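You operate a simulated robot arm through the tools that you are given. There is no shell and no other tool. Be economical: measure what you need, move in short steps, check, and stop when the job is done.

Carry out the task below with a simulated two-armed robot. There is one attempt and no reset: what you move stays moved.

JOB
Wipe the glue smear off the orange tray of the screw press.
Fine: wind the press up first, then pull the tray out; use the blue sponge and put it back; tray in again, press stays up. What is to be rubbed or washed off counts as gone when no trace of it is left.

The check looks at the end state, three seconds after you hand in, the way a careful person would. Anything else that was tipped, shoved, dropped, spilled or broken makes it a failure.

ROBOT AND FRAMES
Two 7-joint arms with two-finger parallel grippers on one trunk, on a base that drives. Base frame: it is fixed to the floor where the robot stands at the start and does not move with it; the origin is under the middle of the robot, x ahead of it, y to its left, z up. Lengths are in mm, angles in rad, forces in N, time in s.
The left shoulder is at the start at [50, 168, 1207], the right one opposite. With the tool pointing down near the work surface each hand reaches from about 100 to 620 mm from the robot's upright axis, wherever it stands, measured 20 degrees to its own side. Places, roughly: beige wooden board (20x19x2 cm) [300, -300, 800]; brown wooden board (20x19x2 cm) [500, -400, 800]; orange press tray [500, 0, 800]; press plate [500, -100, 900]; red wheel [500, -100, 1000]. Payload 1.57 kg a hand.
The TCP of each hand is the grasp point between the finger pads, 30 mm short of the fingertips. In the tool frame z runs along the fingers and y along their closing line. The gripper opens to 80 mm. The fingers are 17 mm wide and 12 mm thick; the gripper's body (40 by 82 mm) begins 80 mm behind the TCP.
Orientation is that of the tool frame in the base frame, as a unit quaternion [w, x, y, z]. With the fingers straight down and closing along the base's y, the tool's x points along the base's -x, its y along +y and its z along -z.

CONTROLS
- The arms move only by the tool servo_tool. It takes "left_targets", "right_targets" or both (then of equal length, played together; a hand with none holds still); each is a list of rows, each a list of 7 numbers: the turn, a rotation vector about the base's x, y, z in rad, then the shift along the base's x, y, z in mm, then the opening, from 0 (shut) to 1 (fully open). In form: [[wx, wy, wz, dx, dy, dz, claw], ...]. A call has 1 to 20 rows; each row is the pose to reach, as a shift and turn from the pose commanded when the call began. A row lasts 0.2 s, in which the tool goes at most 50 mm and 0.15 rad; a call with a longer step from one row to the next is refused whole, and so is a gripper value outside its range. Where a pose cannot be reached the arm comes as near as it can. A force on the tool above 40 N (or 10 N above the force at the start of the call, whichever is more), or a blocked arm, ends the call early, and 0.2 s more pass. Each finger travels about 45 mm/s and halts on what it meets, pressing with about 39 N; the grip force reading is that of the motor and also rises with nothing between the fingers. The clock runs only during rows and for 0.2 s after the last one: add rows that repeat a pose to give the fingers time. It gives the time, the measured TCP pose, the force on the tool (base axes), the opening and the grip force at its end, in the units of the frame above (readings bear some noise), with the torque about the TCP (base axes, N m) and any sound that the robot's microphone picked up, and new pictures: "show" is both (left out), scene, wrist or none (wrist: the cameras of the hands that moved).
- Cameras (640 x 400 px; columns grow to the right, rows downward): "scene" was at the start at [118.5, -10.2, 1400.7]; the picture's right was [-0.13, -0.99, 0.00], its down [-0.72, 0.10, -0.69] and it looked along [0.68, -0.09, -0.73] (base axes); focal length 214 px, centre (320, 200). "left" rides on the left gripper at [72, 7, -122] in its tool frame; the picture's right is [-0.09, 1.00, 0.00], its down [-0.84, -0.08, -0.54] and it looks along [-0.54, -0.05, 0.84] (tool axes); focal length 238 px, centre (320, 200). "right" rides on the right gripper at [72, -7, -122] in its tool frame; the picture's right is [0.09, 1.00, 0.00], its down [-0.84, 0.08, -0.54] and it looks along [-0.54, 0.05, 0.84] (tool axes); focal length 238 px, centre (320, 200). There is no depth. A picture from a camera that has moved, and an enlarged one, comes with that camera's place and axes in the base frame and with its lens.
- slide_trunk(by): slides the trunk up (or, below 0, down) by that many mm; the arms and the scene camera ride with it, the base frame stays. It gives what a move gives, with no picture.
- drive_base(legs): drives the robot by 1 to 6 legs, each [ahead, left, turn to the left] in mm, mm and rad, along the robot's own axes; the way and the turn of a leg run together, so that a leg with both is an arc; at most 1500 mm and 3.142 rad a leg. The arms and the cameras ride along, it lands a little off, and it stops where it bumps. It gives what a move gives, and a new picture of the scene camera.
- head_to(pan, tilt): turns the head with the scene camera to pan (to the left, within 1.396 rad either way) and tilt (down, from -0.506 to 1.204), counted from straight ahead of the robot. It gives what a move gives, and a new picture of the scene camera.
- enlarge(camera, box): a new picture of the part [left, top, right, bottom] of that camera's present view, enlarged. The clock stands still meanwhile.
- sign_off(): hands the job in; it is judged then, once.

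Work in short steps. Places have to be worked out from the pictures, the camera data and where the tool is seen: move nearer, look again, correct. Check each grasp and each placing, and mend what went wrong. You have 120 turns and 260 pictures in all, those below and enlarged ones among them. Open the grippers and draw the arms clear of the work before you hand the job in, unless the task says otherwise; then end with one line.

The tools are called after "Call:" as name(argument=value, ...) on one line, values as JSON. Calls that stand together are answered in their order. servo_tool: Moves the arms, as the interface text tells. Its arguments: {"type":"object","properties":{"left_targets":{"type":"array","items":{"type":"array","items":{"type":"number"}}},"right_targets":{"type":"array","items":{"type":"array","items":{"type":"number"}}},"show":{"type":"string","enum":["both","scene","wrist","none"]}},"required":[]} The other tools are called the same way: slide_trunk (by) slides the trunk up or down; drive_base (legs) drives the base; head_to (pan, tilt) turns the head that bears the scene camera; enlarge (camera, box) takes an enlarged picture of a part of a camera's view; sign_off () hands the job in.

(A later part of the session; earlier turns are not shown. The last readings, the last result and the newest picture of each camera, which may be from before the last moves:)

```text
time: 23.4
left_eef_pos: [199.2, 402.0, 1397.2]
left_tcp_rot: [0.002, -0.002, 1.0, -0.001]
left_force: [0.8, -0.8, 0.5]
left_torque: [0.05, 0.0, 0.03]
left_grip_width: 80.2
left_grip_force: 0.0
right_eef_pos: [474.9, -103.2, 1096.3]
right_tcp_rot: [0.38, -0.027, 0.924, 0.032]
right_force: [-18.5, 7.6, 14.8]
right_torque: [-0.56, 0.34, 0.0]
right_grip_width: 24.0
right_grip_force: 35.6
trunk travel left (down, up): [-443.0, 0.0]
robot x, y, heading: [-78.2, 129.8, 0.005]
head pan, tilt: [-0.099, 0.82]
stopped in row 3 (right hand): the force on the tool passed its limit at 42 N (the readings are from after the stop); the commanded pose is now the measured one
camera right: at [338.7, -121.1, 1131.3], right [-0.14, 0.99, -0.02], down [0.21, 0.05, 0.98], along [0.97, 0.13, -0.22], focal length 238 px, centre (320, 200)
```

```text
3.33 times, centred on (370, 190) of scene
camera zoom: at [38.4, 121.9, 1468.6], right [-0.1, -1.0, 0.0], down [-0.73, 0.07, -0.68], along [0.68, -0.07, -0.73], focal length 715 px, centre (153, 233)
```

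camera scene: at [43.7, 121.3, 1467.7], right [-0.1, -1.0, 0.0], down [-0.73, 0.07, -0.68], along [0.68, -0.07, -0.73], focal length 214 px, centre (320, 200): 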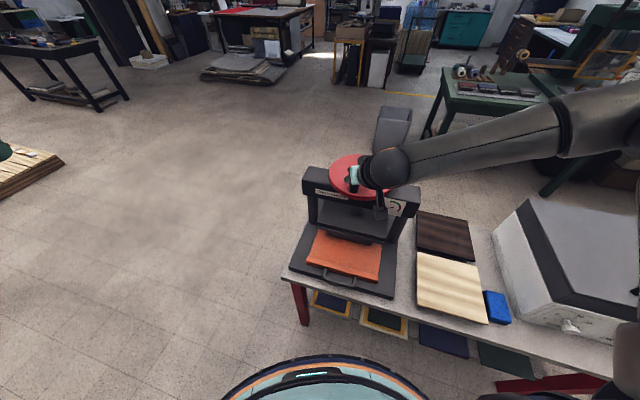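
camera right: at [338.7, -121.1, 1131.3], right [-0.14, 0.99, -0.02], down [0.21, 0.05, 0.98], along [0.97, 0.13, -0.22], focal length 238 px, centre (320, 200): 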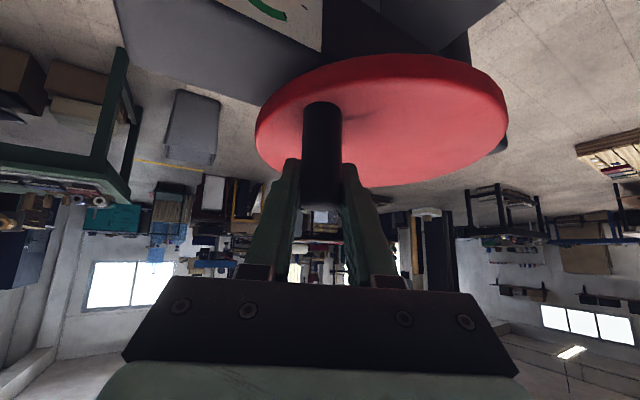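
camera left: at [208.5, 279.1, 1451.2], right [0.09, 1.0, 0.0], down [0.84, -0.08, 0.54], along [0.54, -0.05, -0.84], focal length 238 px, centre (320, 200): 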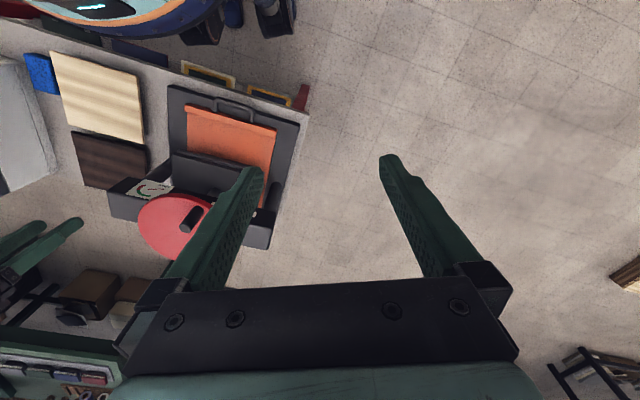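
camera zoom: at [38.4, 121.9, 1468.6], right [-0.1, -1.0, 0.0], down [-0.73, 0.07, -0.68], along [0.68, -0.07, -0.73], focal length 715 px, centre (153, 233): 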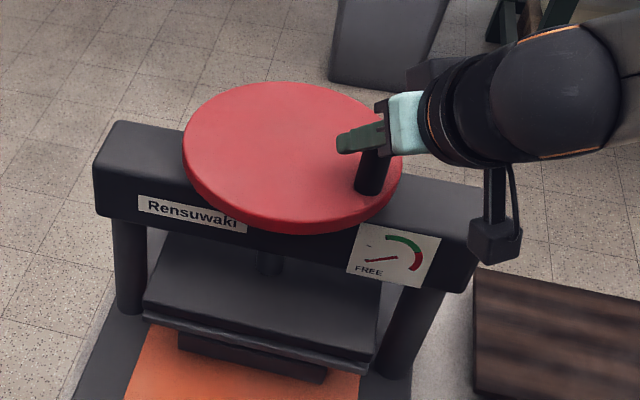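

The same stop at the same angle three times: the press is fully up. I release the knob and back away along the fingers.

Call:
servo_tool(right_targets=[[0, 0, 0, 0, 0, 0, 0.3], [0, 0, 0, 0, 0, 0, 0.6], [0, 0, 0, 0, 0, 0, 0.7], [0, 0, 0, -15, 0, 15, 0.7], [0, 0, 0, -45, -5, 40, 0.7], [0, 0, 0, -80, -20, 60, 0.7], [0, 0, 0, -110, -50, 80, 0.7], [0, 0, 0, -130, -90, 90, 0.7], [0, 0, 0, -150, -130, 90, 0.7], [0, 0, 0, -150, -130, 90, 0.7]], show="scene")

Call:
enlarge(camera="scene", box=[280, 150, 420, 310])

Call:
enlarge(camera="scene", box=[310, 200, 400, 260])

```text
time: 25.6
left_eef_pos: [205.2, 403.6, 1396.0]
left_tcp_rot: [-0.001, -0.003, 1.0, -0.001]
left_force: [-0.8, 0.5, -0.8]
left_torque: [-0.04, -0.02, -0.05]
left_grip_width: 79.8
left_grip_force: 0.0
right_eef_pos: [328.0, -233.7, 1183.2]
right_tcp_rot: [0.376, -0.022, 0.926, 0.029]
right_force: [-0.5, 0.6, 0.4]
right_torque: [-0.02, 0.03, 0.01]
right_grip_width: 56.0
right_grip_force: 0.1
trunk travel left (down, up): [-443.0, 0.0]
robot x, y, heading: [-75.8, 134.4, 0.001]
head pan, tilt: [-0.099, 0.82]
camera scene: at [43.5, 122.6, 1467.9], right [-0.1, -1.0, 0.0], down [-0.73, 0.07, -0.68], along [0.68, -0.07, -0.73], focal length 214 px, centre (320, 200)
```

scene: 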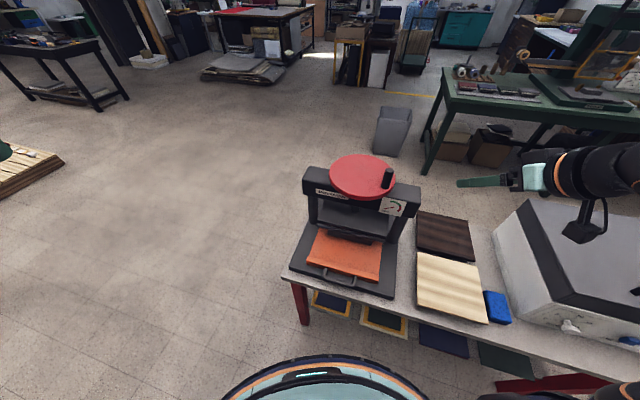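

```text
2.50 times, centred on (350, 230) of scene
camera zoom: at [43.5, 122.6, 1467.9], right [-0.1, -1.0, 0.0], down [-0.73, 0.07, -0.68], along [0.68, -0.07, -0.73], focal length 536 px, centre (245, 125)
```

zoom: 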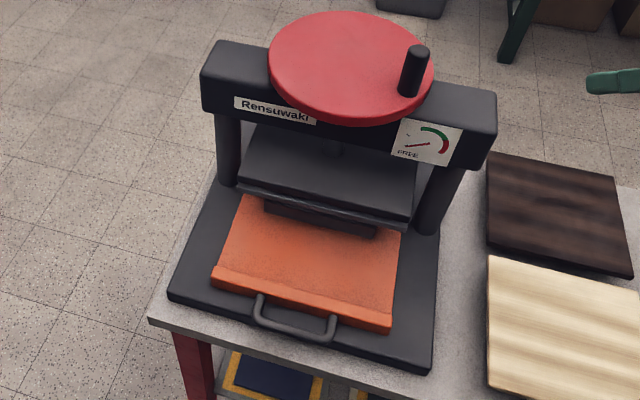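

```text
6.67 times, centred on (355, 230) of scene
camera zoom: at [43.5, 122.6, 1467.9], right [-0.1, -1.0, 0.0], down [-0.73, 0.07, -0.68], along [0.68, -0.07, -0.73], focal length 1430 px, centre (87, 0)
```

zoom: 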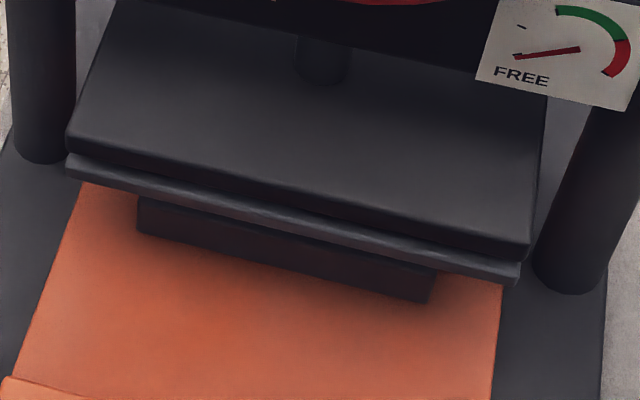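

The plate holds up and the wheel stays. The tray's pull axis is ≈ (-0.94, 0.34); I square the robot to it (heading -0.35), back from the bench, with the tray in front of the left arm and the sponge within right-arm reach.

Call:
drive_base(legs=[[-95, -100, 0], [0, 0, -0.35]])

Call:
head_to(pan=0.0, tilt=0.85)

```text
time: 28.2
left_eef_pos: [184.0, 192.5, 1395.3]
left_tcp_rot: [-0.001, 0.17, 0.986, -0.001]
left_force: [-1.6, -0.7, 0.6]
left_torque: [0.0, -0.02, -0.02]
left_grip_width: 80.0
left_grip_force: 0.0
right_eef_pos: [84.8, -449.2, 1181.9]
right_tcp_rot: [0.376, 0.136, 0.916, -0.037]
right_force: [-0.4, -1.1, -0.7]
right_torque: [0.05, 0.0, 0.0]
right_grip_width: 55.8
right_grip_force: 0.0
trunk travel left (down, up): [-443.0, 0.0]
robot x, y, heading: [-172.6, 31.4, -0.342]
head pan, tilt: [-0.099, 0.82]
camera scene: at [-62.2, -16.5, 1468.0], right [-0.43, -0.9, 0.0], down [-0.66, 0.31, -0.68], along [0.62, -0.29, -0.73], focal length 214 px, centre (320, 200)
```

scene: 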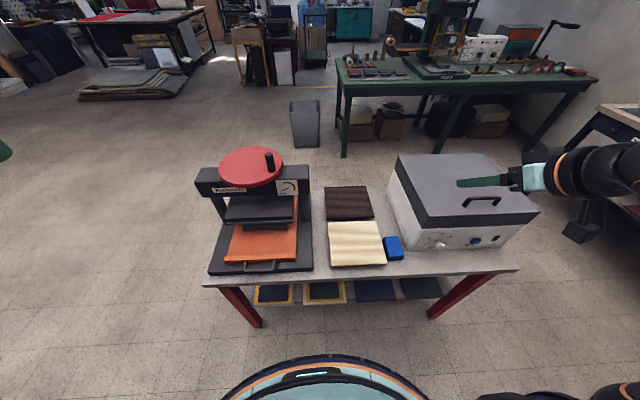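

```text
time: 28.9
left_eef_pos: [184.0, 192.6, 1397.4]
left_tcp_rot: [-0.001, 0.169, 0.986, 0.0]
left_force: [0.2, 0.0, 0.4]
left_torque: [0.0, 0.01, 0.04]
left_grip_width: 80.0
left_grip_force: 0.0
right_eef_pos: [85.3, -447.4, 1182.2]
right_tcp_rot: [0.377, 0.136, 0.915, -0.036]
right_force: [0.6, 0.4, 0.0]
right_torque: [-0.01, -0.01, -0.01]
right_grip_width: 56.0
right_grip_force: 0.0
trunk travel left (down, up): [-443.0, 0.0]
robot x, y, heading: [-171.0, 27.7, -0.34]
head pan, tilt: [0.0, 0.85]
camera scene: at [-60.5, -8.5, 1465.7], right [-0.33, -0.94, 0.0], down [-0.71, 0.25, -0.66], along [0.62, -0.22, -0.75], focal length 214 px, centre (320, 200)
```

scene: 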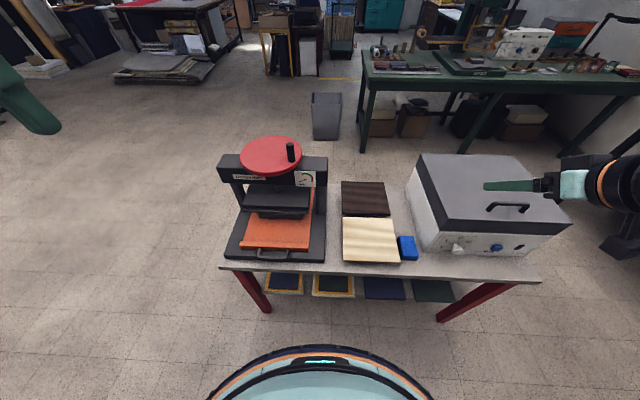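

Aligned well with the bench. I bring the left hand, closed, above the handle for a close look.

Call:
servo_tool(left_targets=[[0, 0, 0, 10, -14, -40, 0.5], [0, 0, 0, 20, -28, -80, 0.2], [0, 0, 0, 30, -42, -120, 0], [0, 0, 0, 40, -56, -160, 0], [0, 0, 0, 50, -70, -200, 0], [0, 0, 0, 60, -84, -240, 0], [0, 0, 0, 70, -98, -280, 0], [0, 0, 0, 80, -112, -320, 0], [0, 0, 0, 85, -126, -360, 0], [0, 0, 0, 90, -140, -400, 0], [0, 0, 0, 95, -150, -440, 0], [0, 0, 0, 100, -155, -475, 0], [0, 0, 0, 100, -155, -475, 0]])

```text
time: 31.7
left_eef_pos: [282.7, 40.4, 918.2]
left_tcp_rot: [0.0, 0.169, 0.986, -0.001]
left_force: [-0.2, 0.1, -0.1]
left_torque: [0.01, -0.02, 0.01]
left_grip_width: 0.0
left_grip_force: 21.1
right_eef_pos: [84.4, -448.3, 1183.3]
right_tcp_rot: [0.377, 0.136, 0.915, -0.036]
right_force: [-0.1, -0.6, 0.1]
right_torque: [0.03, 0.0, 0.02]
right_grip_width: 56.0
right_grip_force: 0.1
trunk travel left (down, up): [-443.0, 0.0]
robot x, y, heading: [-168.6, 28.9, -0.34]
head pan, tilt: [0.0, 0.85]
camera scene: at [-60.7, -8.5, 1465.7], right [-0.33, -0.94, 0.0], down [-0.71, 0.25, -0.66], along [0.62, -0.22, -0.75], focal length 214 px, centre (320, 200)
camera left: at [218.8, 70.5, 1041.1], right [0.42, 0.91, 0.0], down [0.76, -0.35, 0.54], along [0.49, -0.23, -0.84], focal length 238 px, centre (320, 200)
```

scene: 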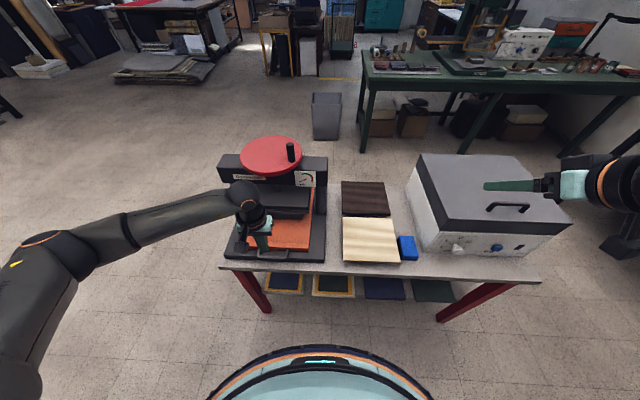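
left: 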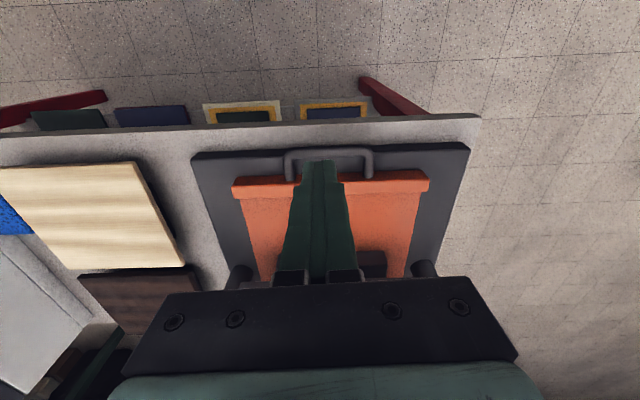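

Handle bar ≈ [316, 37, ~780], the loop's hole is about 23 mm deep centred ≈ [333, 30]. I lower the closed fingers to just above the hole (tips ≈ 810) and look.

Call:
servo_tool(left_targets=[[0, 0, 0, 25, -5, -20, 0], [0, 0, 0, 50, -10, -40, 0], [0, 0, 0, 50, -10, -78, 0], [0, 0, 0, 50, -10, -78, 0]], show="wrist")

Call:
enlarge(camera="left", box=[240, 80, 420, 200])

Call:
enlarge(camera="scene", box=[220, 200, 320, 270])

```text
time: 32.7
left_eef_pos: [334.1, 29.4, 842.2]
left_tcp_rot: [0.0, 0.169, 0.986, 0.0]
left_force: [0.0, 0.2, 0.9]
left_torque: [0.0, 0.0, 0.02]
left_grip_width: 0.0
left_grip_force: 21.3
right_eef_pos: [85.2, -448.0, 1182.8]
right_tcp_rot: [0.377, 0.135, 0.915, -0.035]
right_force: [-0.2, -0.2, 0.8]
right_torque: [0.0, -0.01, 0.01]
right_grip_width: 56.0
right_grip_force: 0.1
trunk travel left (down, up): [-443.0, 0.0]
robot x, y, heading: [-170.7, 30.9, -0.337]
head pan, tilt: [0.0, 0.85]
camera left: at [269.5, 58.9, 964.4], right [0.42, 0.91, 0.0], down [0.76, -0.35, 0.54], along [0.49, -0.23, -0.84], focal length 238 px, centre (320, 200)
```

left: 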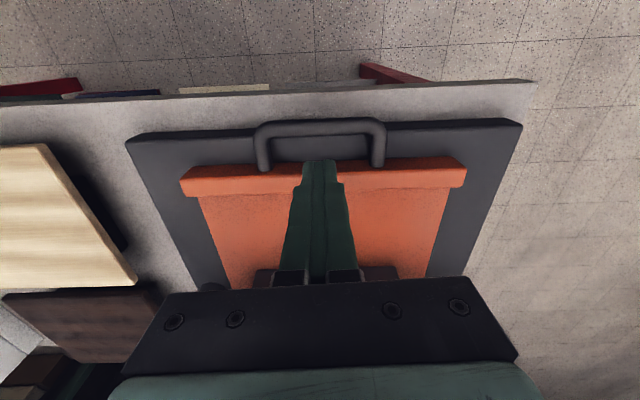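

```text
3.33 times, centred on (330, 140) of left
camera zoom: at [269.5, 58.9, 964.4], right [0.42, 0.91, 0.0], down [0.76, -0.35, 0.54], along [0.49, -0.23, -0.84], focal length 794 px, centre (287, 400)
```

zoom: 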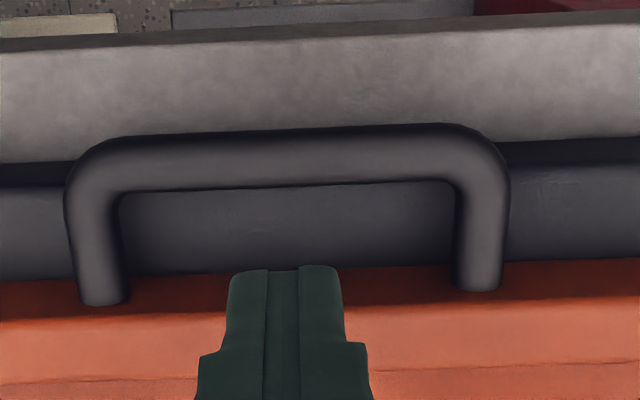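

```text
5.71 times, centred on (270, 235) of scene
camera zoom: at [-60.6, -8.5, 1465.7], right [-0.33, -0.94, 0.0], down [-0.71, 0.25, -0.66], along [0.62, -0.22, -0.75], focal length 1226 px, centre (606, 0)
```

zoom: 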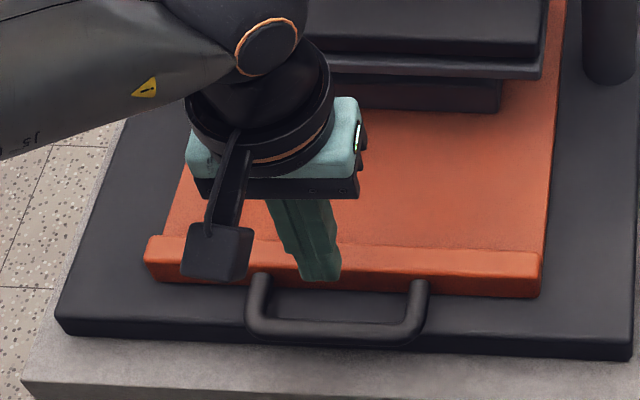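

Bar centre fits to [319, 35.5, 772], hole centre ≈ [337, 29]. I lower the fingertips into the hole (tips to ≈ 764).

Call:
servo_tool(left_targets=[[0, 0, 0, 2, -1, -15, 0], [0, 0, 0, 2, -1, -30, 0], [0, 0, 0, 2, -1, -40, 0], [0, 0, 0, 2, -1, -48, 0], [0, 0, 0, 2, -1, -48, 0]], show="wrist")

Call:
enlarge(camera="left", box=[240, 80, 420, 200])

```text
time: 33.9
left_eef_pos: [336.3, 28.1, 795.5]
left_tcp_rot: [-0.001, 0.169, 0.986, 0.0]
left_force: [-0.7, 0.1, 1.1]
left_torque: [0.0, 0.05, 0.03]
left_grip_width: 0.3
left_grip_force: 21.5
right_eef_pos: [84.5, -448.5, 1182.8]
right_tcp_rot: [0.376, 0.136, 0.916, -0.036]
right_force: [0.3, 0.9, -0.4]
right_torque: [0.01, 0.0, -0.01]
right_grip_width: 55.8
right_grip_force: 0.1
trunk travel left (down, up): [-443.0, 0.0]
robot x, y, heading: [-169.1, 33.3, -0.343]
head pan, tilt: [0.0, 0.85]
camera left: at [271.7, 58.2, 918.3], right [0.42, 0.91, 0.0], down [0.76, -0.35, 0.54], along [0.49, -0.23, -0.84], focal length 238 px, centre (320, 200)
```

left: 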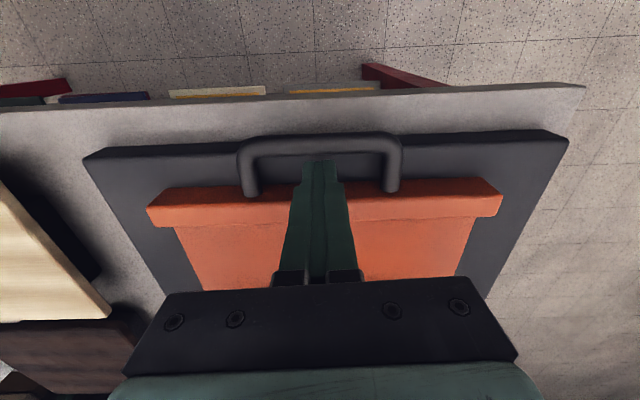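

```text
3.33 times, centred on (330, 140) of left
camera zoom: at [271.7, 58.2, 918.3], right [0.42, 0.91, 0.0], down [0.76, -0.35, 0.54], along [0.49, -0.23, -0.84], focal length 794 px, centre (287, 400)
```

zoom: 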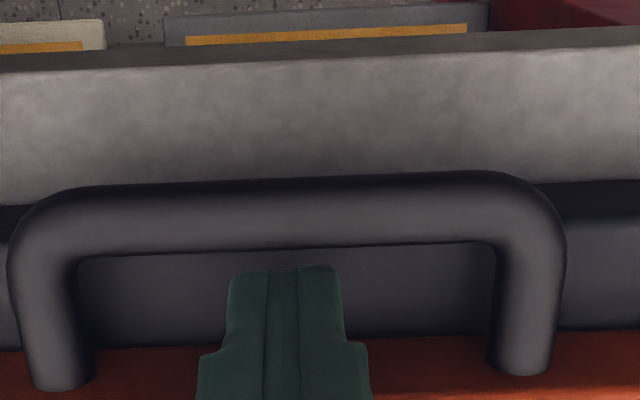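

The tips are in the hole but only at bar-bottom level; I lower 10 mm more and pull 20 mm to test.

Call:
servo_tool(left_targets=[[0, 0, 0, 0, 0, -5, 0], [0, 0, 0, 0, 0, -10, 0], [0, 0, 0, 0, 0, -10, 0], [0, 0, 0, -9, 3.4, -10, 0], [0, 0, 0, -19, 6.8, -10, 0], [0, 0, 0, -28, 10, -10, 0], [0, 0, 0, -28, 10, -10, 0]])

```text
time: 35.5
left_eef_pos: [308.8, 40.1, 784.8]
left_tcp_rot: [-0.002, 0.169, 0.986, -0.001]
left_force: [2.0, -0.1, 0.8]
left_torque: [0.01, -0.03, -0.01]
left_grip_width: 0.0
left_grip_force: 21.3
right_eef_pos: [84.7, -448.5, 1182.9]
right_tcp_rot: [0.376, 0.137, 0.916, -0.037]
right_force: [-0.6, -0.8, 0.8]
right_torque: [0.02, -0.01, -0.03]
right_grip_width: 56.0
right_grip_force: 0.1
trunk travel left (down, up): [-443.0, 0.0]
robot x, y, heading: [-170.7, 27.5, -0.339]
head pan, tilt: [0.0, 0.85]
camera scene: at [-60.4, -8.6, 1465.6], right [-0.33, -0.94, 0.0], down [-0.71, 0.25, -0.66], along [0.62, -0.22, -0.75], focal length 214 px, centre (320, 200)
camera left: at [243.6, 68.6, 908.3], right [0.42, 0.91, 0.0], down [0.76, -0.35, 0.54], along [0.49, -0.23, -0.84], focal length 238 px, centre (320, 200)
```

scene: 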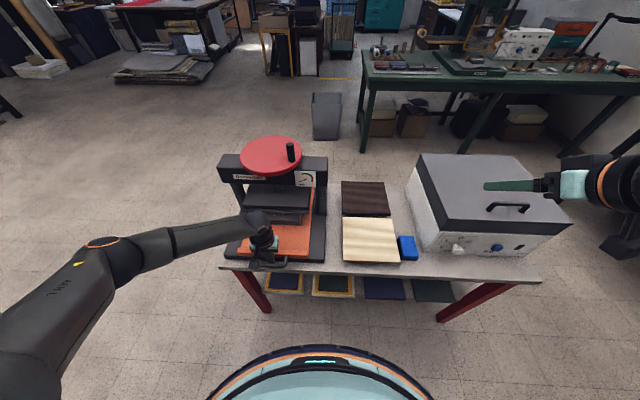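
left: 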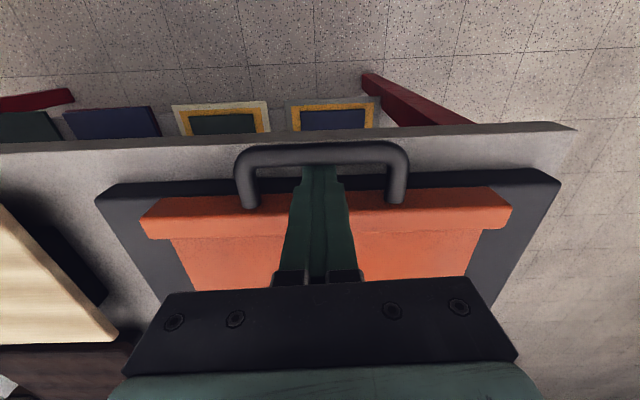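

The tray slides easily (2 N). I pull another 110 mm, slowly, then check the block and the press.

Call:
servo_tool(left_targets=[[0, 0, 0, -12, 4.2, 0, 0], [0, 0, 0, -23, 8.2, 0, 0], [0, 0, 0, -35, 12.5, 0, 0], [0, 0, 0, -47, 16.7, 0, 0], [0, 0, 0, -59, 21, 0, 0], [0, 0, 0, -71, 25, 0, 0], [0, 0, 0, -83, 29.5, 0, 0], [0, 0, 0, -94, 33.5, 0, 0], [0, 0, 0, -104, 37, 0, 0], [0, 0, 0, -104, 37, 0, 0]])

Call:
enlarge(camera="scene", box=[200, 130, 340, 300])

```text
time: 37.7
left_eef_pos: [204.0, 74.7, 783.7]
left_tcp_rot: [-0.001, 0.169, 0.986, -0.001]
left_force: [0.6, -1.3, 0.1]
left_torque: [-0.03, 0.0, -0.02]
left_grip_width: 0.0
left_grip_force: 21.2
right_eef_pos: [85.5, -448.3, 1182.2]
right_tcp_rot: [0.376, 0.136, 0.916, -0.036]
right_force: [-1.1, 0.5, 0.0]
right_torque: [0.0, 0.01, 0.02]
right_grip_width: 55.9
right_grip_force: 0.0
trunk travel left (down, up): [-443.0, 0.0]
robot x, y, heading: [-170.6, 31.6, -0.337]
head pan, tilt: [0.0, 0.85]
camera scene: at [-60.5, -8.6, 1465.6], right [-0.33, -0.94, 0.0], down [-0.71, 0.25, -0.66], along [0.62, -0.22, -0.75], focal length 214 px, centre (320, 200)
camera left: at [139.3, 103.9, 906.6], right [0.42, 0.91, 0.0], down [0.76, -0.35, 0.54], along [0.49, -0.23, -0.84], focal length 238 px, centre (320, 200)
```

scene: 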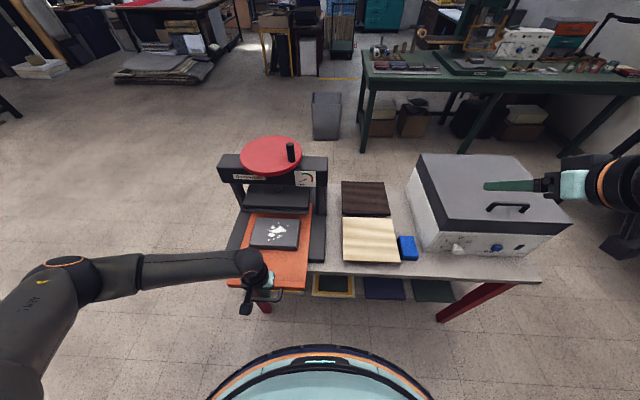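
left: 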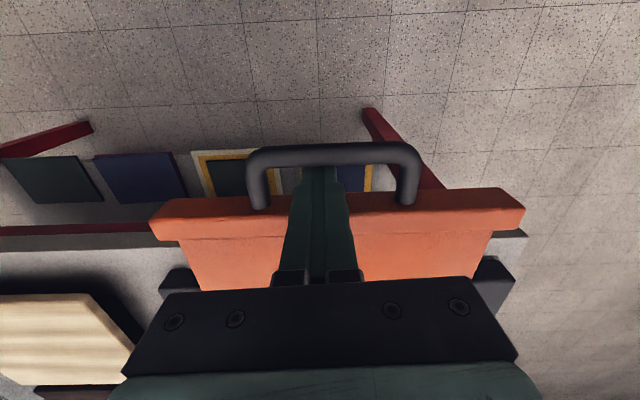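

```text
2.35 times, centred on (270, 215) of scene
camera zoom: at [-60.5, -8.6, 1465.6], right [-0.33, -0.94, 0.0], down [-0.71, 0.25, -0.66], along [0.62, -0.22, -0.75], focal length 505 px, centre (438, 165)
```

zoom: 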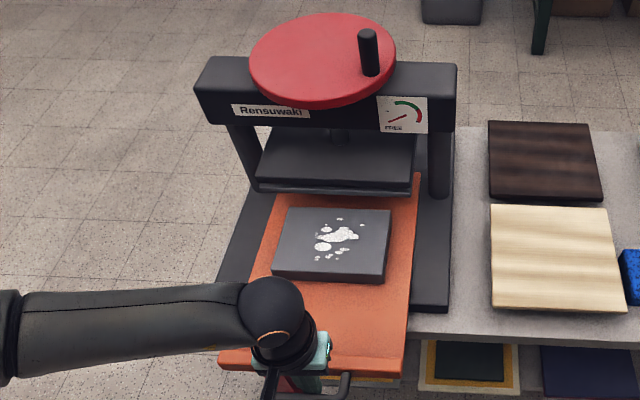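

The white smear lies on the dark bed of the tray. I pull 30 mm more for clearance, watching the force.

Call:
servo_tool(left_targets=[[0, 0, 0, -9, 3.4, 0, 0], [0, 0, 0, -19, 6.8, 0, 0], [0, 0, 0, -28, 10.2, 0, 0], [0, 0, 0, -28, 10.2, 0, 0]], show="scene")

```text
time: 38.7
left_eef_pos: [175.6, 84.2, 783.6]
left_tcp_rot: [0.0, 0.17, 0.985, 0.0]
left_force: [1.3, -0.3, 0.1]
left_torque: [0.02, -0.03, -0.02]
left_grip_width: 0.0
left_grip_force: 21.4
right_eef_pos: [85.3, -448.5, 1182.0]
right_tcp_rot: [0.377, 0.136, 0.915, -0.036]
right_force: [0.0, 0.0, 0.2]
right_torque: [-0.02, 0.03, 0.01]
right_grip_width: 55.9
right_grip_force: 0.0
trunk travel left (down, up): [-443.0, 0.0]
robot x, y, heading: [-167.3, 28.5, -0.34]
head pan, tilt: [0.0, 0.85]
camera scene: at [-60.4, -8.6, 1465.7], right [-0.33, -0.94, 0.0], down [-0.71, 0.25, -0.66], along [0.62, -0.22, -0.75], focal length 214 px, centre (320, 200)
```

scene: 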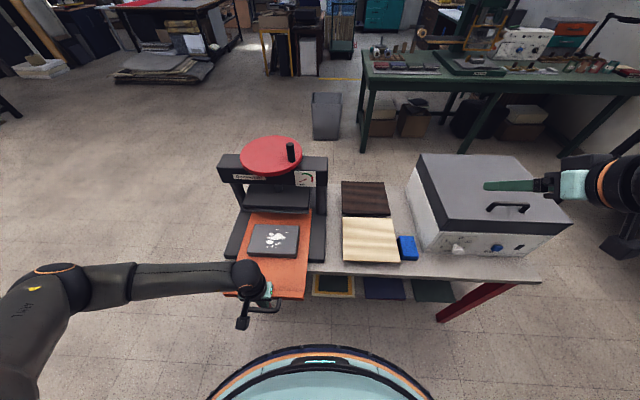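

Tray is out ~155 mm with bed fully clear. I lift the left hand out of the loop and away, straighten the right hand to point down, and zoom on the sponge.

Call:
servo_tool(left_targets=[[0, 0, 0, 3, -1, 20, 0], [0, 0, 0, 3, -1, 60, 0], [0, 0, 0, 3, 0, 110, 0], [0, 0, 0, 0, 20, 150, 0], [0, 0, 0, -5, 50, 190, 0], [0, 0, 0, -10, 85, 220, 0], [0, 0, 0, -10, 120, 240, 0], [0, 0, 0, -10, 120, 240, 0]], right_targets=[[0.034, 0.125, -0.007, 0, 0, 0, 1], [0.068, 0.25, -0.014, 0, 0, 0, 1], [0.102, 0.375, -0.021, 0, 0, 0, 1], [0.136, 0.5, -0.028, 0, 0, -10, 1], [0.17, 0.625, -0.035, 10, 5, -20, 1], [0.204, 0.751, -0.042, 20, 10, -40, 1], [0.204, 0.751, -0.042, 40, 20, -60, 1], [0.204, 0.751, -0.042, 40, 20, -60, 1]])

Call:
enlarge(camera="scene", box=[330, 140, 550, 280])

```text
refused: row 5 steps farther than a row can; nothing moved
```

```text
2.86 times, centred on (440, 210) of scene
camera zoom: at [-60.4, -8.6, 1465.7], right [-0.33, -0.94, 0.0], down [-0.71, 0.25, -0.66], along [0.62, -0.22, -0.75], focal length 613 px, centre (-23, 171)
```

zoom: 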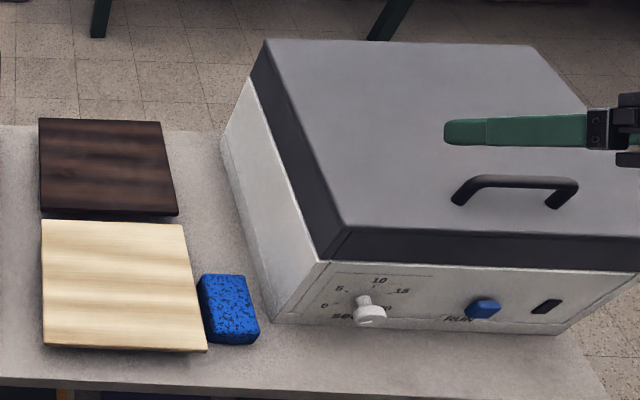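

Resending with legal steps; the sponge (~57 x 80 mm) is at ≈ [192, -421] beside the beige board, the machine about 20–30 mm to its right.

Call:
servo_tool(left_targets=[[0, 0, 0, 3, -1, 20, 0], [0, 0, 0, 3, -1, 60, 0], [0, 0, 0, 3, 0, 105, 0], [0, 0, 0, 0, 20, 145, 0], [0, 0, 0, -5, 45, 180, 0], [0, 0, 0, -10, 75, 210, 0], [0, 0, 0, -10, 110, 230, 0], [0, 0, 0, -10, 120, 240, 0], [0, 0, 0, -10, 120, 240, 0], [0, 0, 0, -10, 120, 240, 0]], right_targets=[[0.034, 0.125, -0.007, 0, 0, 0, 0.9], [0.068, 0.25, -0.014, 10, 3, -10, 0.9], [0.102, 0.375, -0.021, 20, 6, -20, 0.9], [0.136, 0.5, -0.028, 35, 9, -35, 0.9], [0.17, 0.625, -0.035, 50, 13, -50, 0.9], [0.204, 0.751, -0.042, 65, 17, -70, 0.9], [0.204, 0.751, -0.042, 80, 21, -100, 0.9], [0.204, 0.751, -0.042, 90, 25, -130, 0.9], [0.204, 0.751, -0.042, 95, 28, -160, 0.9], [0.204, 0.751, -0.042, 95, 28, -160, 0.9]])

```text
time: 40.9
left_eef_pos: [167.8, 203.3, 1023.8]
left_tcp_rot: [0.0, 0.169, 0.986, -0.002]
left_force: [0.2, -0.1, 0.1]
left_torque: [-0.01, 0.02, 0.01]
left_grip_width: 0.0
left_grip_force: 21.4
right_eef_pos: [180.7, -421.1, 1022.8]
right_tcp_rot: [-0.001, 0.169, 0.986, 0.0]
right_force: [0.3, 0.6, 0.1]
right_torque: [0.0, 0.0, 0.0]
right_grip_width: 72.3
right_grip_force: 0.0
trunk travel left (down, up): [-443.0, 0.0]
robot x, y, heading: [-172.4, 29.9, -0.343]
head pan, tilt: [0.0, 0.85]
camera scene: at [-60.7, -8.5, 1465.7], right [-0.33, -0.94, 0.0], down [-0.71, 0.25, -0.66], along [0.62, -0.22, -0.75], focal length 214 px, centre (320, 200)
camera right: at [110.9, -402.4, 1144.4], right [0.25, 0.97, 0.0], down [0.82, -0.21, 0.54], along [0.52, -0.13, -0.84], focal length 238 px, centre (320, 200)
camera left: at [102.5, 234.1, 1146.1], right [0.42, 0.91, 0.0], down [0.76, -0.35, 0.54], along [0.49, -0.23, -0.84], focal length 238 px, centre (320, 200)
```

scene: 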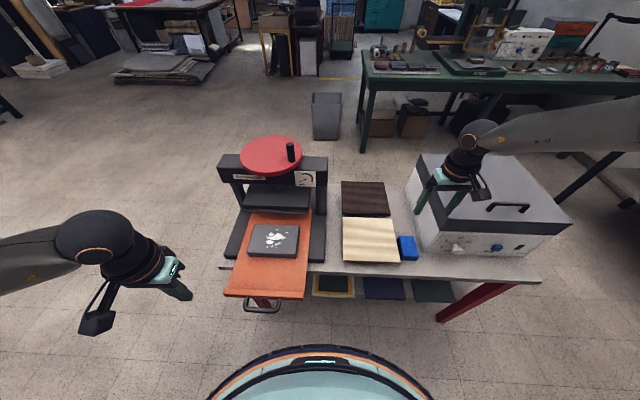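
right: 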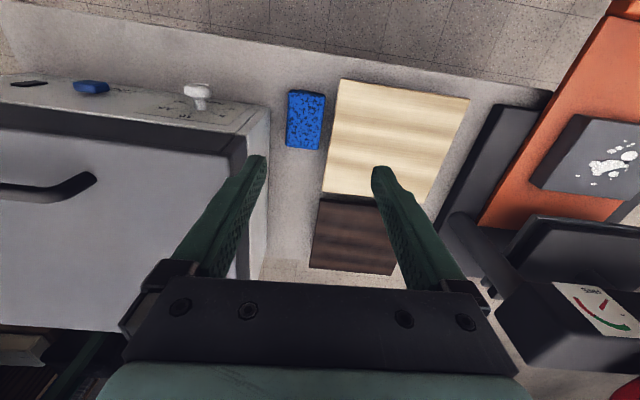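
left: 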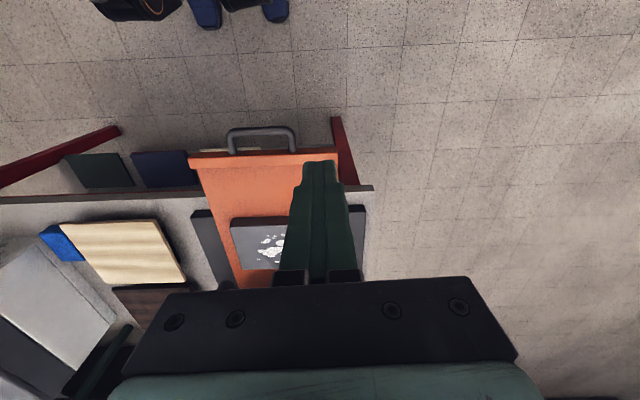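

Cross-checking both cameras: sponge top centre ≈ [197, -443, 760], ~57 mm wide. I descend above it to z 840.

Call:
servo_tool(right_targets=[[0, 0, 0, 8, -11, -30, 0.9], [0, 0, 0, 16, -22, -70, 0.9], [0, 0, 0, 16, -22, -110, 0.9], [0, 0, 0, 16, -22, -150, 0.9], [0, 0, 0, 16, -22, -183, 0.9], [0, 0, 0, 16, -22, -183, 0.9]], show="wrist")

Call:
enlarge(camera="scene", box=[360, 150, 500, 280])

```text
time: 42.3
left_eef_pos: [167.3, 204.3, 1022.3]
left_tcp_rot: [0.0, 0.169, 0.986, -0.002]
left_force: [-0.6, 0.0, -0.2]
left_torque: [-0.04, 0.01, -0.02]
left_grip_width: 0.4
left_grip_force: 21.3
right_eef_pos: [144.0, -438.7, 921.0]
right_tcp_rot: [-0.001, 0.169, 0.986, 0.0]
right_force: [-1.8, 1.0, -0.1]
right_torque: [-0.05, 0.01, -0.01]
right_grip_width: 72.1
right_grip_force: 0.1
right hand out of reach, approached as far as the arm can: row 2, 3, 4, 5, 6
trunk travel left (down, up): [-443.0, 0.0]
robot x, y, heading: [-167.4, 29.6, -0.338]
head pan, tilt: [0.0, 0.85]
camera right: at [75.2, -419.3, 1043.3], right [0.24, 0.97, 0.0], down [0.82, -0.21, 0.54], along [0.52, -0.13, -0.84], focal length 238 px, centre (320, 200)
```

right: 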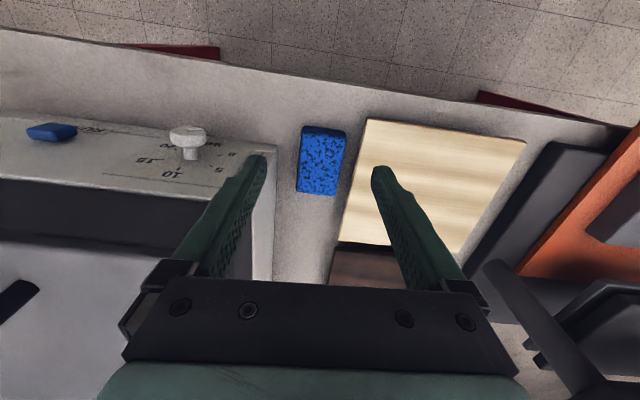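

```text
3.08 times, centred on (430, 215) of scene
camera zoom: at [-60.5, -8.5, 1465.7], right [-0.33, -0.94, 0.0], down [-0.71, 0.25, -0.66], along [0.62, -0.22, -0.75], focal length 660 px, centre (-18, 154)
```

zoom: 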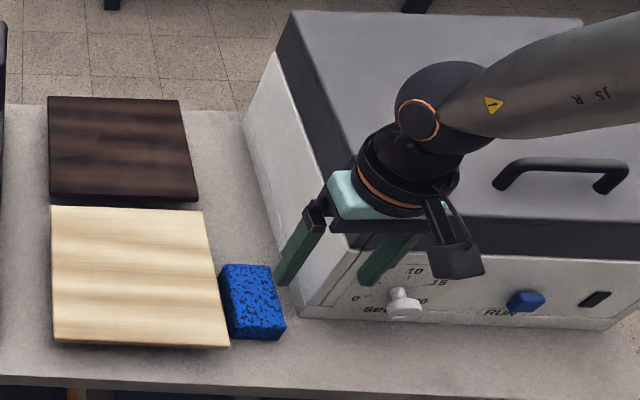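

Reach runs out, so I raise the hand and drive the robot 130 mm to its right (parallel to the bench).

Call:
servo_tool(right_targets=[[0, 0, 0, 0, 0, 45, 0.9], [0, 0, 0, 0, 0, 90, 0.9], [0, 0, 0, 0, 0, 110, 0.9], [0, 0, 0, 0, 0, 110, 0.9]], show="none")

Call:
drive_base(legs=[[0, -130, 0]])

```text
time: 43.3
left_eef_pos: [166.6, 204.6, 1023.6]
left_tcp_rot: [-0.001, 0.17, 0.985, -0.001]
left_force: [-0.5, -0.6, 0.2]
left_torque: [0.02, -0.01, 0.01]
left_grip_width: 0.0
left_grip_force: 21.4
right_eef_pos: [144.1, -437.9, 1033.6]
right_tcp_rot: [-0.001, 0.169, 0.986, -0.001]
right_force: [-0.5, 0.7, -0.5]
right_torque: [-0.02, 0.01, -0.01]
right_grip_width: 71.9
right_grip_force: 0.1
trunk travel left (down, up): [-443.0, 0.0]
robot x, y, heading: [-172.2, 30.1, -0.342]
head pan, tilt: [0.0, 0.85]
```

```text
time: 45.1
left_eef_pos: [123.9, 81.4, 1024.2]
left_tcp_rot: [0.0, 0.169, 0.986, 0.0]
left_force: [0.5, 0.1, 0.4]
left_torque: [0.01, 0.01, -0.02]
left_grip_width: 0.0
left_grip_force: 21.4
right_eef_pos: [101.3, -559.7, 1033.5]
right_tcp_rot: [-0.002, 0.169, 0.986, 0.0]
right_force: [-0.3, 1.0, -0.6]
right_torque: [0.03, -0.01, 0.01]
right_grip_width: 72.0
right_grip_force: 0.1
trunk travel left (down, up): [-443.0, 0.0]
robot x, y, heading: [-214.9, -91.0, -0.339]
head pan, tilt: [0.0, 0.85]
camera scene: at [-104.0, -130.9, 1465.7], right [-0.34, -0.94, 0.0], down [-0.71, 0.25, -0.66], along [0.62, -0.22, -0.75], focal length 214 px, centre (320, 200)
```

scene: 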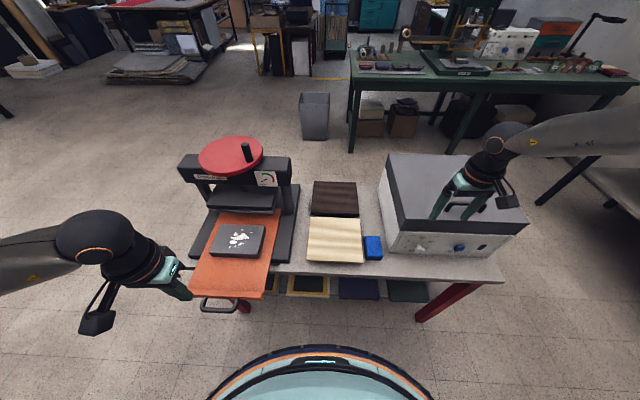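

Now sponge [193, -446] is well within reach. I move over it at height, then descend to z 850.

Call:
servo_tool(right_targets=[[0, 0, 0, 28, 34, 0, 0.9], [0, 0, 0, 56, 70, 0, 0.9], [0, 0, 0, 84, 104, 0, 0.9], [0, 0, 0, 92, 114, -30, 0.9], [0, 0, 0, 92, 114, -75, 0.9], [0, 0, 0, 92, 114, -120, 0.9], [0, 0, 0, 92, 114, -165, 0.9], [0, 0, 0, 92, 114, -183, 0.9], [0, 0, 0, 92, 114, -183, 0.9]])

Call:
enlarge(camera="scene", box=[300, 150, 460, 280])

```text
time: 47.1
left_eef_pos: [123.0, 81.1, 1023.2]
left_tcp_rot: [0.0, 0.17, 0.985, -0.001]
left_force: [1.1, -0.1, 0.3]
left_torque: [-0.01, -0.02, 0.02]
left_grip_width: 0.1
left_grip_force: 21.3
right_eef_pos: [113.8, -478.2, 945.2]
right_tcp_rot: [-0.001, 0.169, 0.986, 0.001]
right_force: [-0.8, 0.3, -1.3]
right_torque: [0.0, 0.0, 0.02]
right_grip_width: 71.9
right_grip_force: 0.1
right hand out of reach, approached as far as the arm can: row 3, 4, 5, 6, 7, 8, 9
trunk travel left (down, up): [-443.0, 0.0]
robot x, y, heading: [-210.9, -91.1, -0.341]
head pan, tilt: [0.0, 0.85]
camera scene: at [-103.9, -130.5, 1465.7], right [-0.34, -0.94, 0.0], down [-0.71, 0.25, -0.66], along [0.62, -0.22, -0.75], focal length 214 px, centre (320, 200)
camera right: at [44.0, -459.3, 1066.7], right [0.25, 0.97, 0.0], down [0.82, -0.21, 0.54], along [0.52, -0.13, -0.84], focal length 238 px, centre (320, 200)
```

scene: 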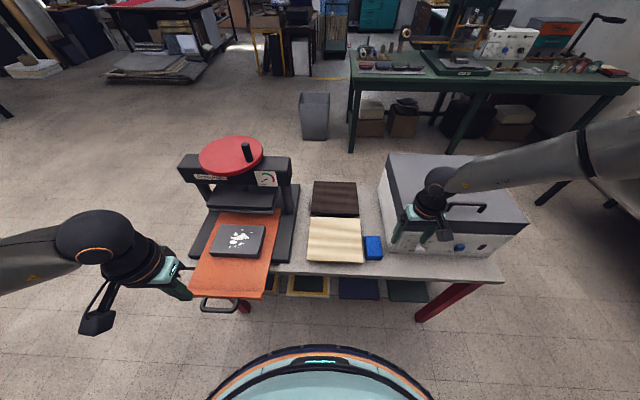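
right: 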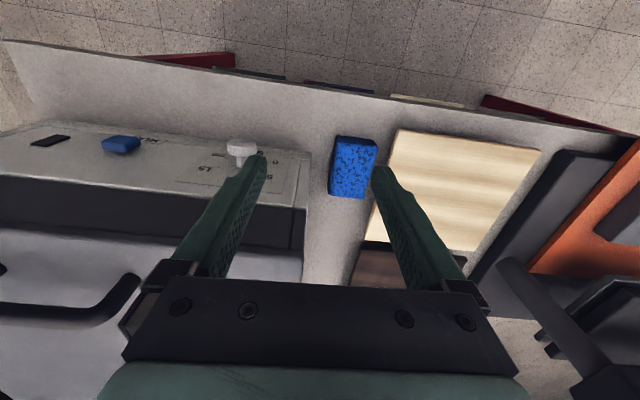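

```text
3.08 times, centred on (380, 215) of scene
camera zoom: at [-103.9, -130.5, 1465.7], right [-0.34, -0.94, 0.0], down [-0.71, 0.25, -0.66], along [0.62, -0.22, -0.75], focal length 660 px, centre (135, 154)
```

zoom: 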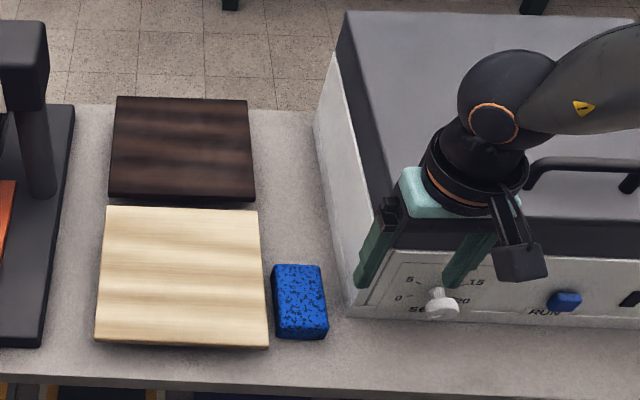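

Still short because tool-down reach shrinks when the hand is high. I raise, and drive 90 mm ahead (bench edge still ~120 mm from the base).

Call:
servo_tool(right_targets=[[0, 0, 0, -5, 10, 40, 0.9], [0, 0, 0, -10, 20, 80, 0.9], [0, 0, 0, -15, 30, 95, 0.9], [0, 0, 0, -15, 30, 95, 0.9]], show="none")

Call:
drive_base(legs=[[90, 0, 0]])

```text
time: 48.1
left_eef_pos: [124.6, 81.9, 1023.4]
left_tcp_rot: [0.0, 0.17, 0.986, 0.0]
left_force: [0.4, -0.3, -0.9]
left_torque: [-0.05, 0.01, -0.03]
left_grip_width: 0.0
left_grip_force: 21.3
right_eef_pos: [98.6, -450.2, 1041.0]
right_tcp_rot: [-0.001, 0.169, 0.986, 0.0]
right_force: [-0.2, 0.9, 0.1]
right_torque: [0.0, 0.0, 0.02]
right_grip_width: 72.0
right_grip_force: 0.0
trunk travel left (down, up): [-443.0, 0.0]
robot x, y, heading: [-217.6, -89.3, -0.343]
head pan, tilt: [0.0, 0.85]
```

```text
time: 49.2
left_eef_pos: [209.2, 52.0, 1022.7]
left_tcp_rot: [-0.001, 0.17, 0.986, -0.001]
left_force: [-0.8, 0.2, 0.0]
left_torque: [0.02, 0.04, -0.04]
left_grip_width: 0.3
left_grip_force: 21.5
right_eef_pos: [186.2, -479.5, 1040.5]
right_tcp_rot: [-0.001, 0.169, 0.986, 0.0]
right_force: [-0.7, -0.6, 0.2]
right_torque: [0.0, 0.02, 0.0]
right_grip_width: 72.1
right_grip_force: 0.0
trunk travel left (down, up): [-443.0, 0.0]
robot x, y, heading: [-128.1, -122.7, -0.341]
head pan, tilt: [0.0, 0.85]
camera scene: at [-18.0, -160.9, 1465.6], right [-0.33, -0.94, 0.0], down [-0.71, 0.25, -0.66], along [0.62, -0.22, -0.75], focal length 214 px, centre (320, 200)
```

scene: 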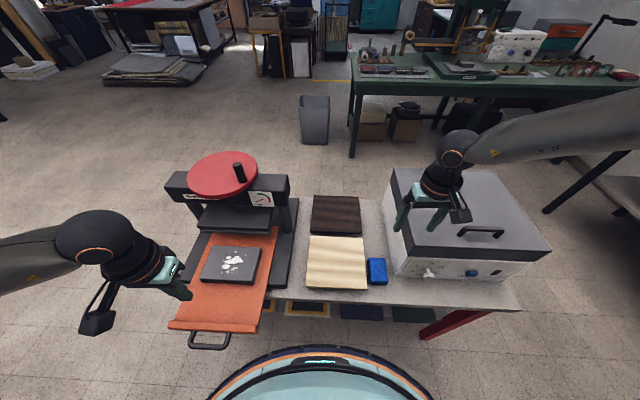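

Sponge consistently ≈ [191, -446, 760]. Moving over and down to z 850.

Call:
servo_tool(right_targets=[[0, 0, 0, 4, 32, -10, 0.9], [0, 0, 0, 5, 33, -55, 0.9], [0, 0, 0, 5, 33, -100, 0.9], [0, 0, 0, 5, 33, -145, 0.9], [0, 0, 0, 5, 33, -190, 0.9], [0, 0, 0, 5, 33, -190, 0.9]])

Call:
enlarge(camera="scene", box=[300, 150, 460, 290])

```text
time: 50.6
left_eef_pos: [208.7, 52.1, 1023.2]
left_tcp_rot: [0.0, 0.169, 0.986, -0.001]
left_force: [-0.4, 0.5, 0.4]
left_torque: [0.0, 0.02, 0.01]
left_grip_width: 0.0
left_grip_force: 20.6
right_eef_pos: [151.0, -479.1, 920.3]
right_tcp_rot: [-0.001, 0.169, 0.986, 0.001]
right_force: [-1.4, 0.9, -0.3]
right_torque: [0.02, -0.01, 0.01]
right_grip_width: 72.1
right_grip_force: 0.1
right hand out of reach, approached as far as the arm can: row 3, 4, 5, 6
trunk travel left (down, up): [-443.0, 0.0]
robot x, y, heading: [-131.4, -122.4, -0.34]
head pan, tilt: [0.0, 0.85]
camera scene: at [-18.9, -160.5, 1465.7], right [-0.33, -0.94, 0.0], down [-0.71, 0.25, -0.66], along [0.62, -0.22, -0.75], focal length 214 px, centre (320, 200)
camera right: at [82.0, -461.1, 1042.4], right [0.24, 0.97, 0.0], down [0.82, -0.21, 0.54], along [0.52, -0.13, -0.84], focal length 238 px, centre (320, 200)
```

scene: 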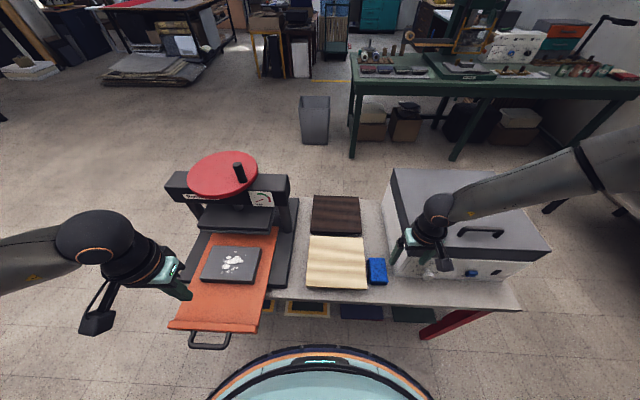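
right: 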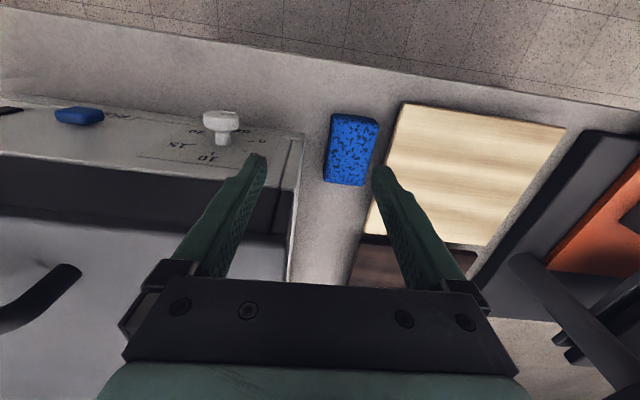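

```text
2.86 times, centred on (380, 220) of scene
camera zoom: at [-18.9, -160.5, 1465.7], right [-0.33, -0.94, 0.0], down [-0.71, 0.25, -0.66], along [0.62, -0.22, -0.75], focal length 613 px, centre (149, 143)
```

zoom: 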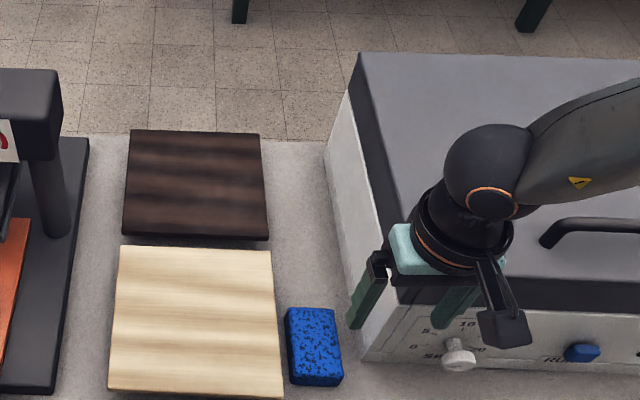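

This arm posture (elbow high from the earlier tilting) limits it. I take the right hand back to a mirror of where the left began its good descent, high and drawn in.

Call:
servo_tool(right_targets=[[0, 0, 0, -10, 2, 45, 0.9], [0, 0, 0, -20, 4, 90, 0.9], [0, 0, 0, -30, 5, 135, 0.9], [0, 0, 0, -40, 6, 180, 0.9], [0, 0, 0, -50, 7, 225, 0.9], [0, 0, 0, -60, 8, 270, 0.9], [0, 0, 0, -70, 8, 315, 0.9], [0, 0, 0, -80, 8, 360, 0.9], [0, 0, 0, -90, 8, 405, 0.9], [0, 0, 0, -100, 8, 450, 0.9], [0, 0, 0, -110, 8, 475, 0.9], [0, 0, 0, -110, 8, 475, 0.9]], show="scene")

```text
time: 53.2
left_eef_pos: [209.0, 51.6, 1022.5]
left_tcp_rot: [0.0, 0.17, 0.985, -0.001]
left_force: [-0.3, 0.5, 0.5]
left_torque: [-0.02, 0.02, -0.05]
left_grip_width: 0.3
left_grip_force: 21.7
right_eef_pos: [40.0, -468.3, 1396.1]
right_tcp_rot: [0.0, 0.168, 0.986, 0.0]
right_force: [0.4, -0.3, 0.2]
right_torque: [-0.01, -0.02, 0.05]
right_grip_width: 72.1
right_grip_force: 0.2
trunk travel left (down, up): [-443.0, 0.0]
robot x, y, heading: [-131.3, -118.4, -0.342]
head pan, tilt: [0.0, 0.85]
camera scene: at [-18.7, -160.7, 1465.6], right [-0.33, -0.94, 0.0], down [-0.71, 0.25, -0.66], along [0.62, -0.22, -0.75], focal length 214 px, centre (320, 200)
```

scene: 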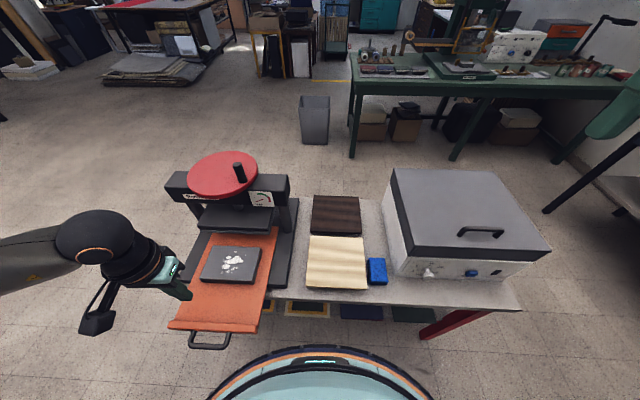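

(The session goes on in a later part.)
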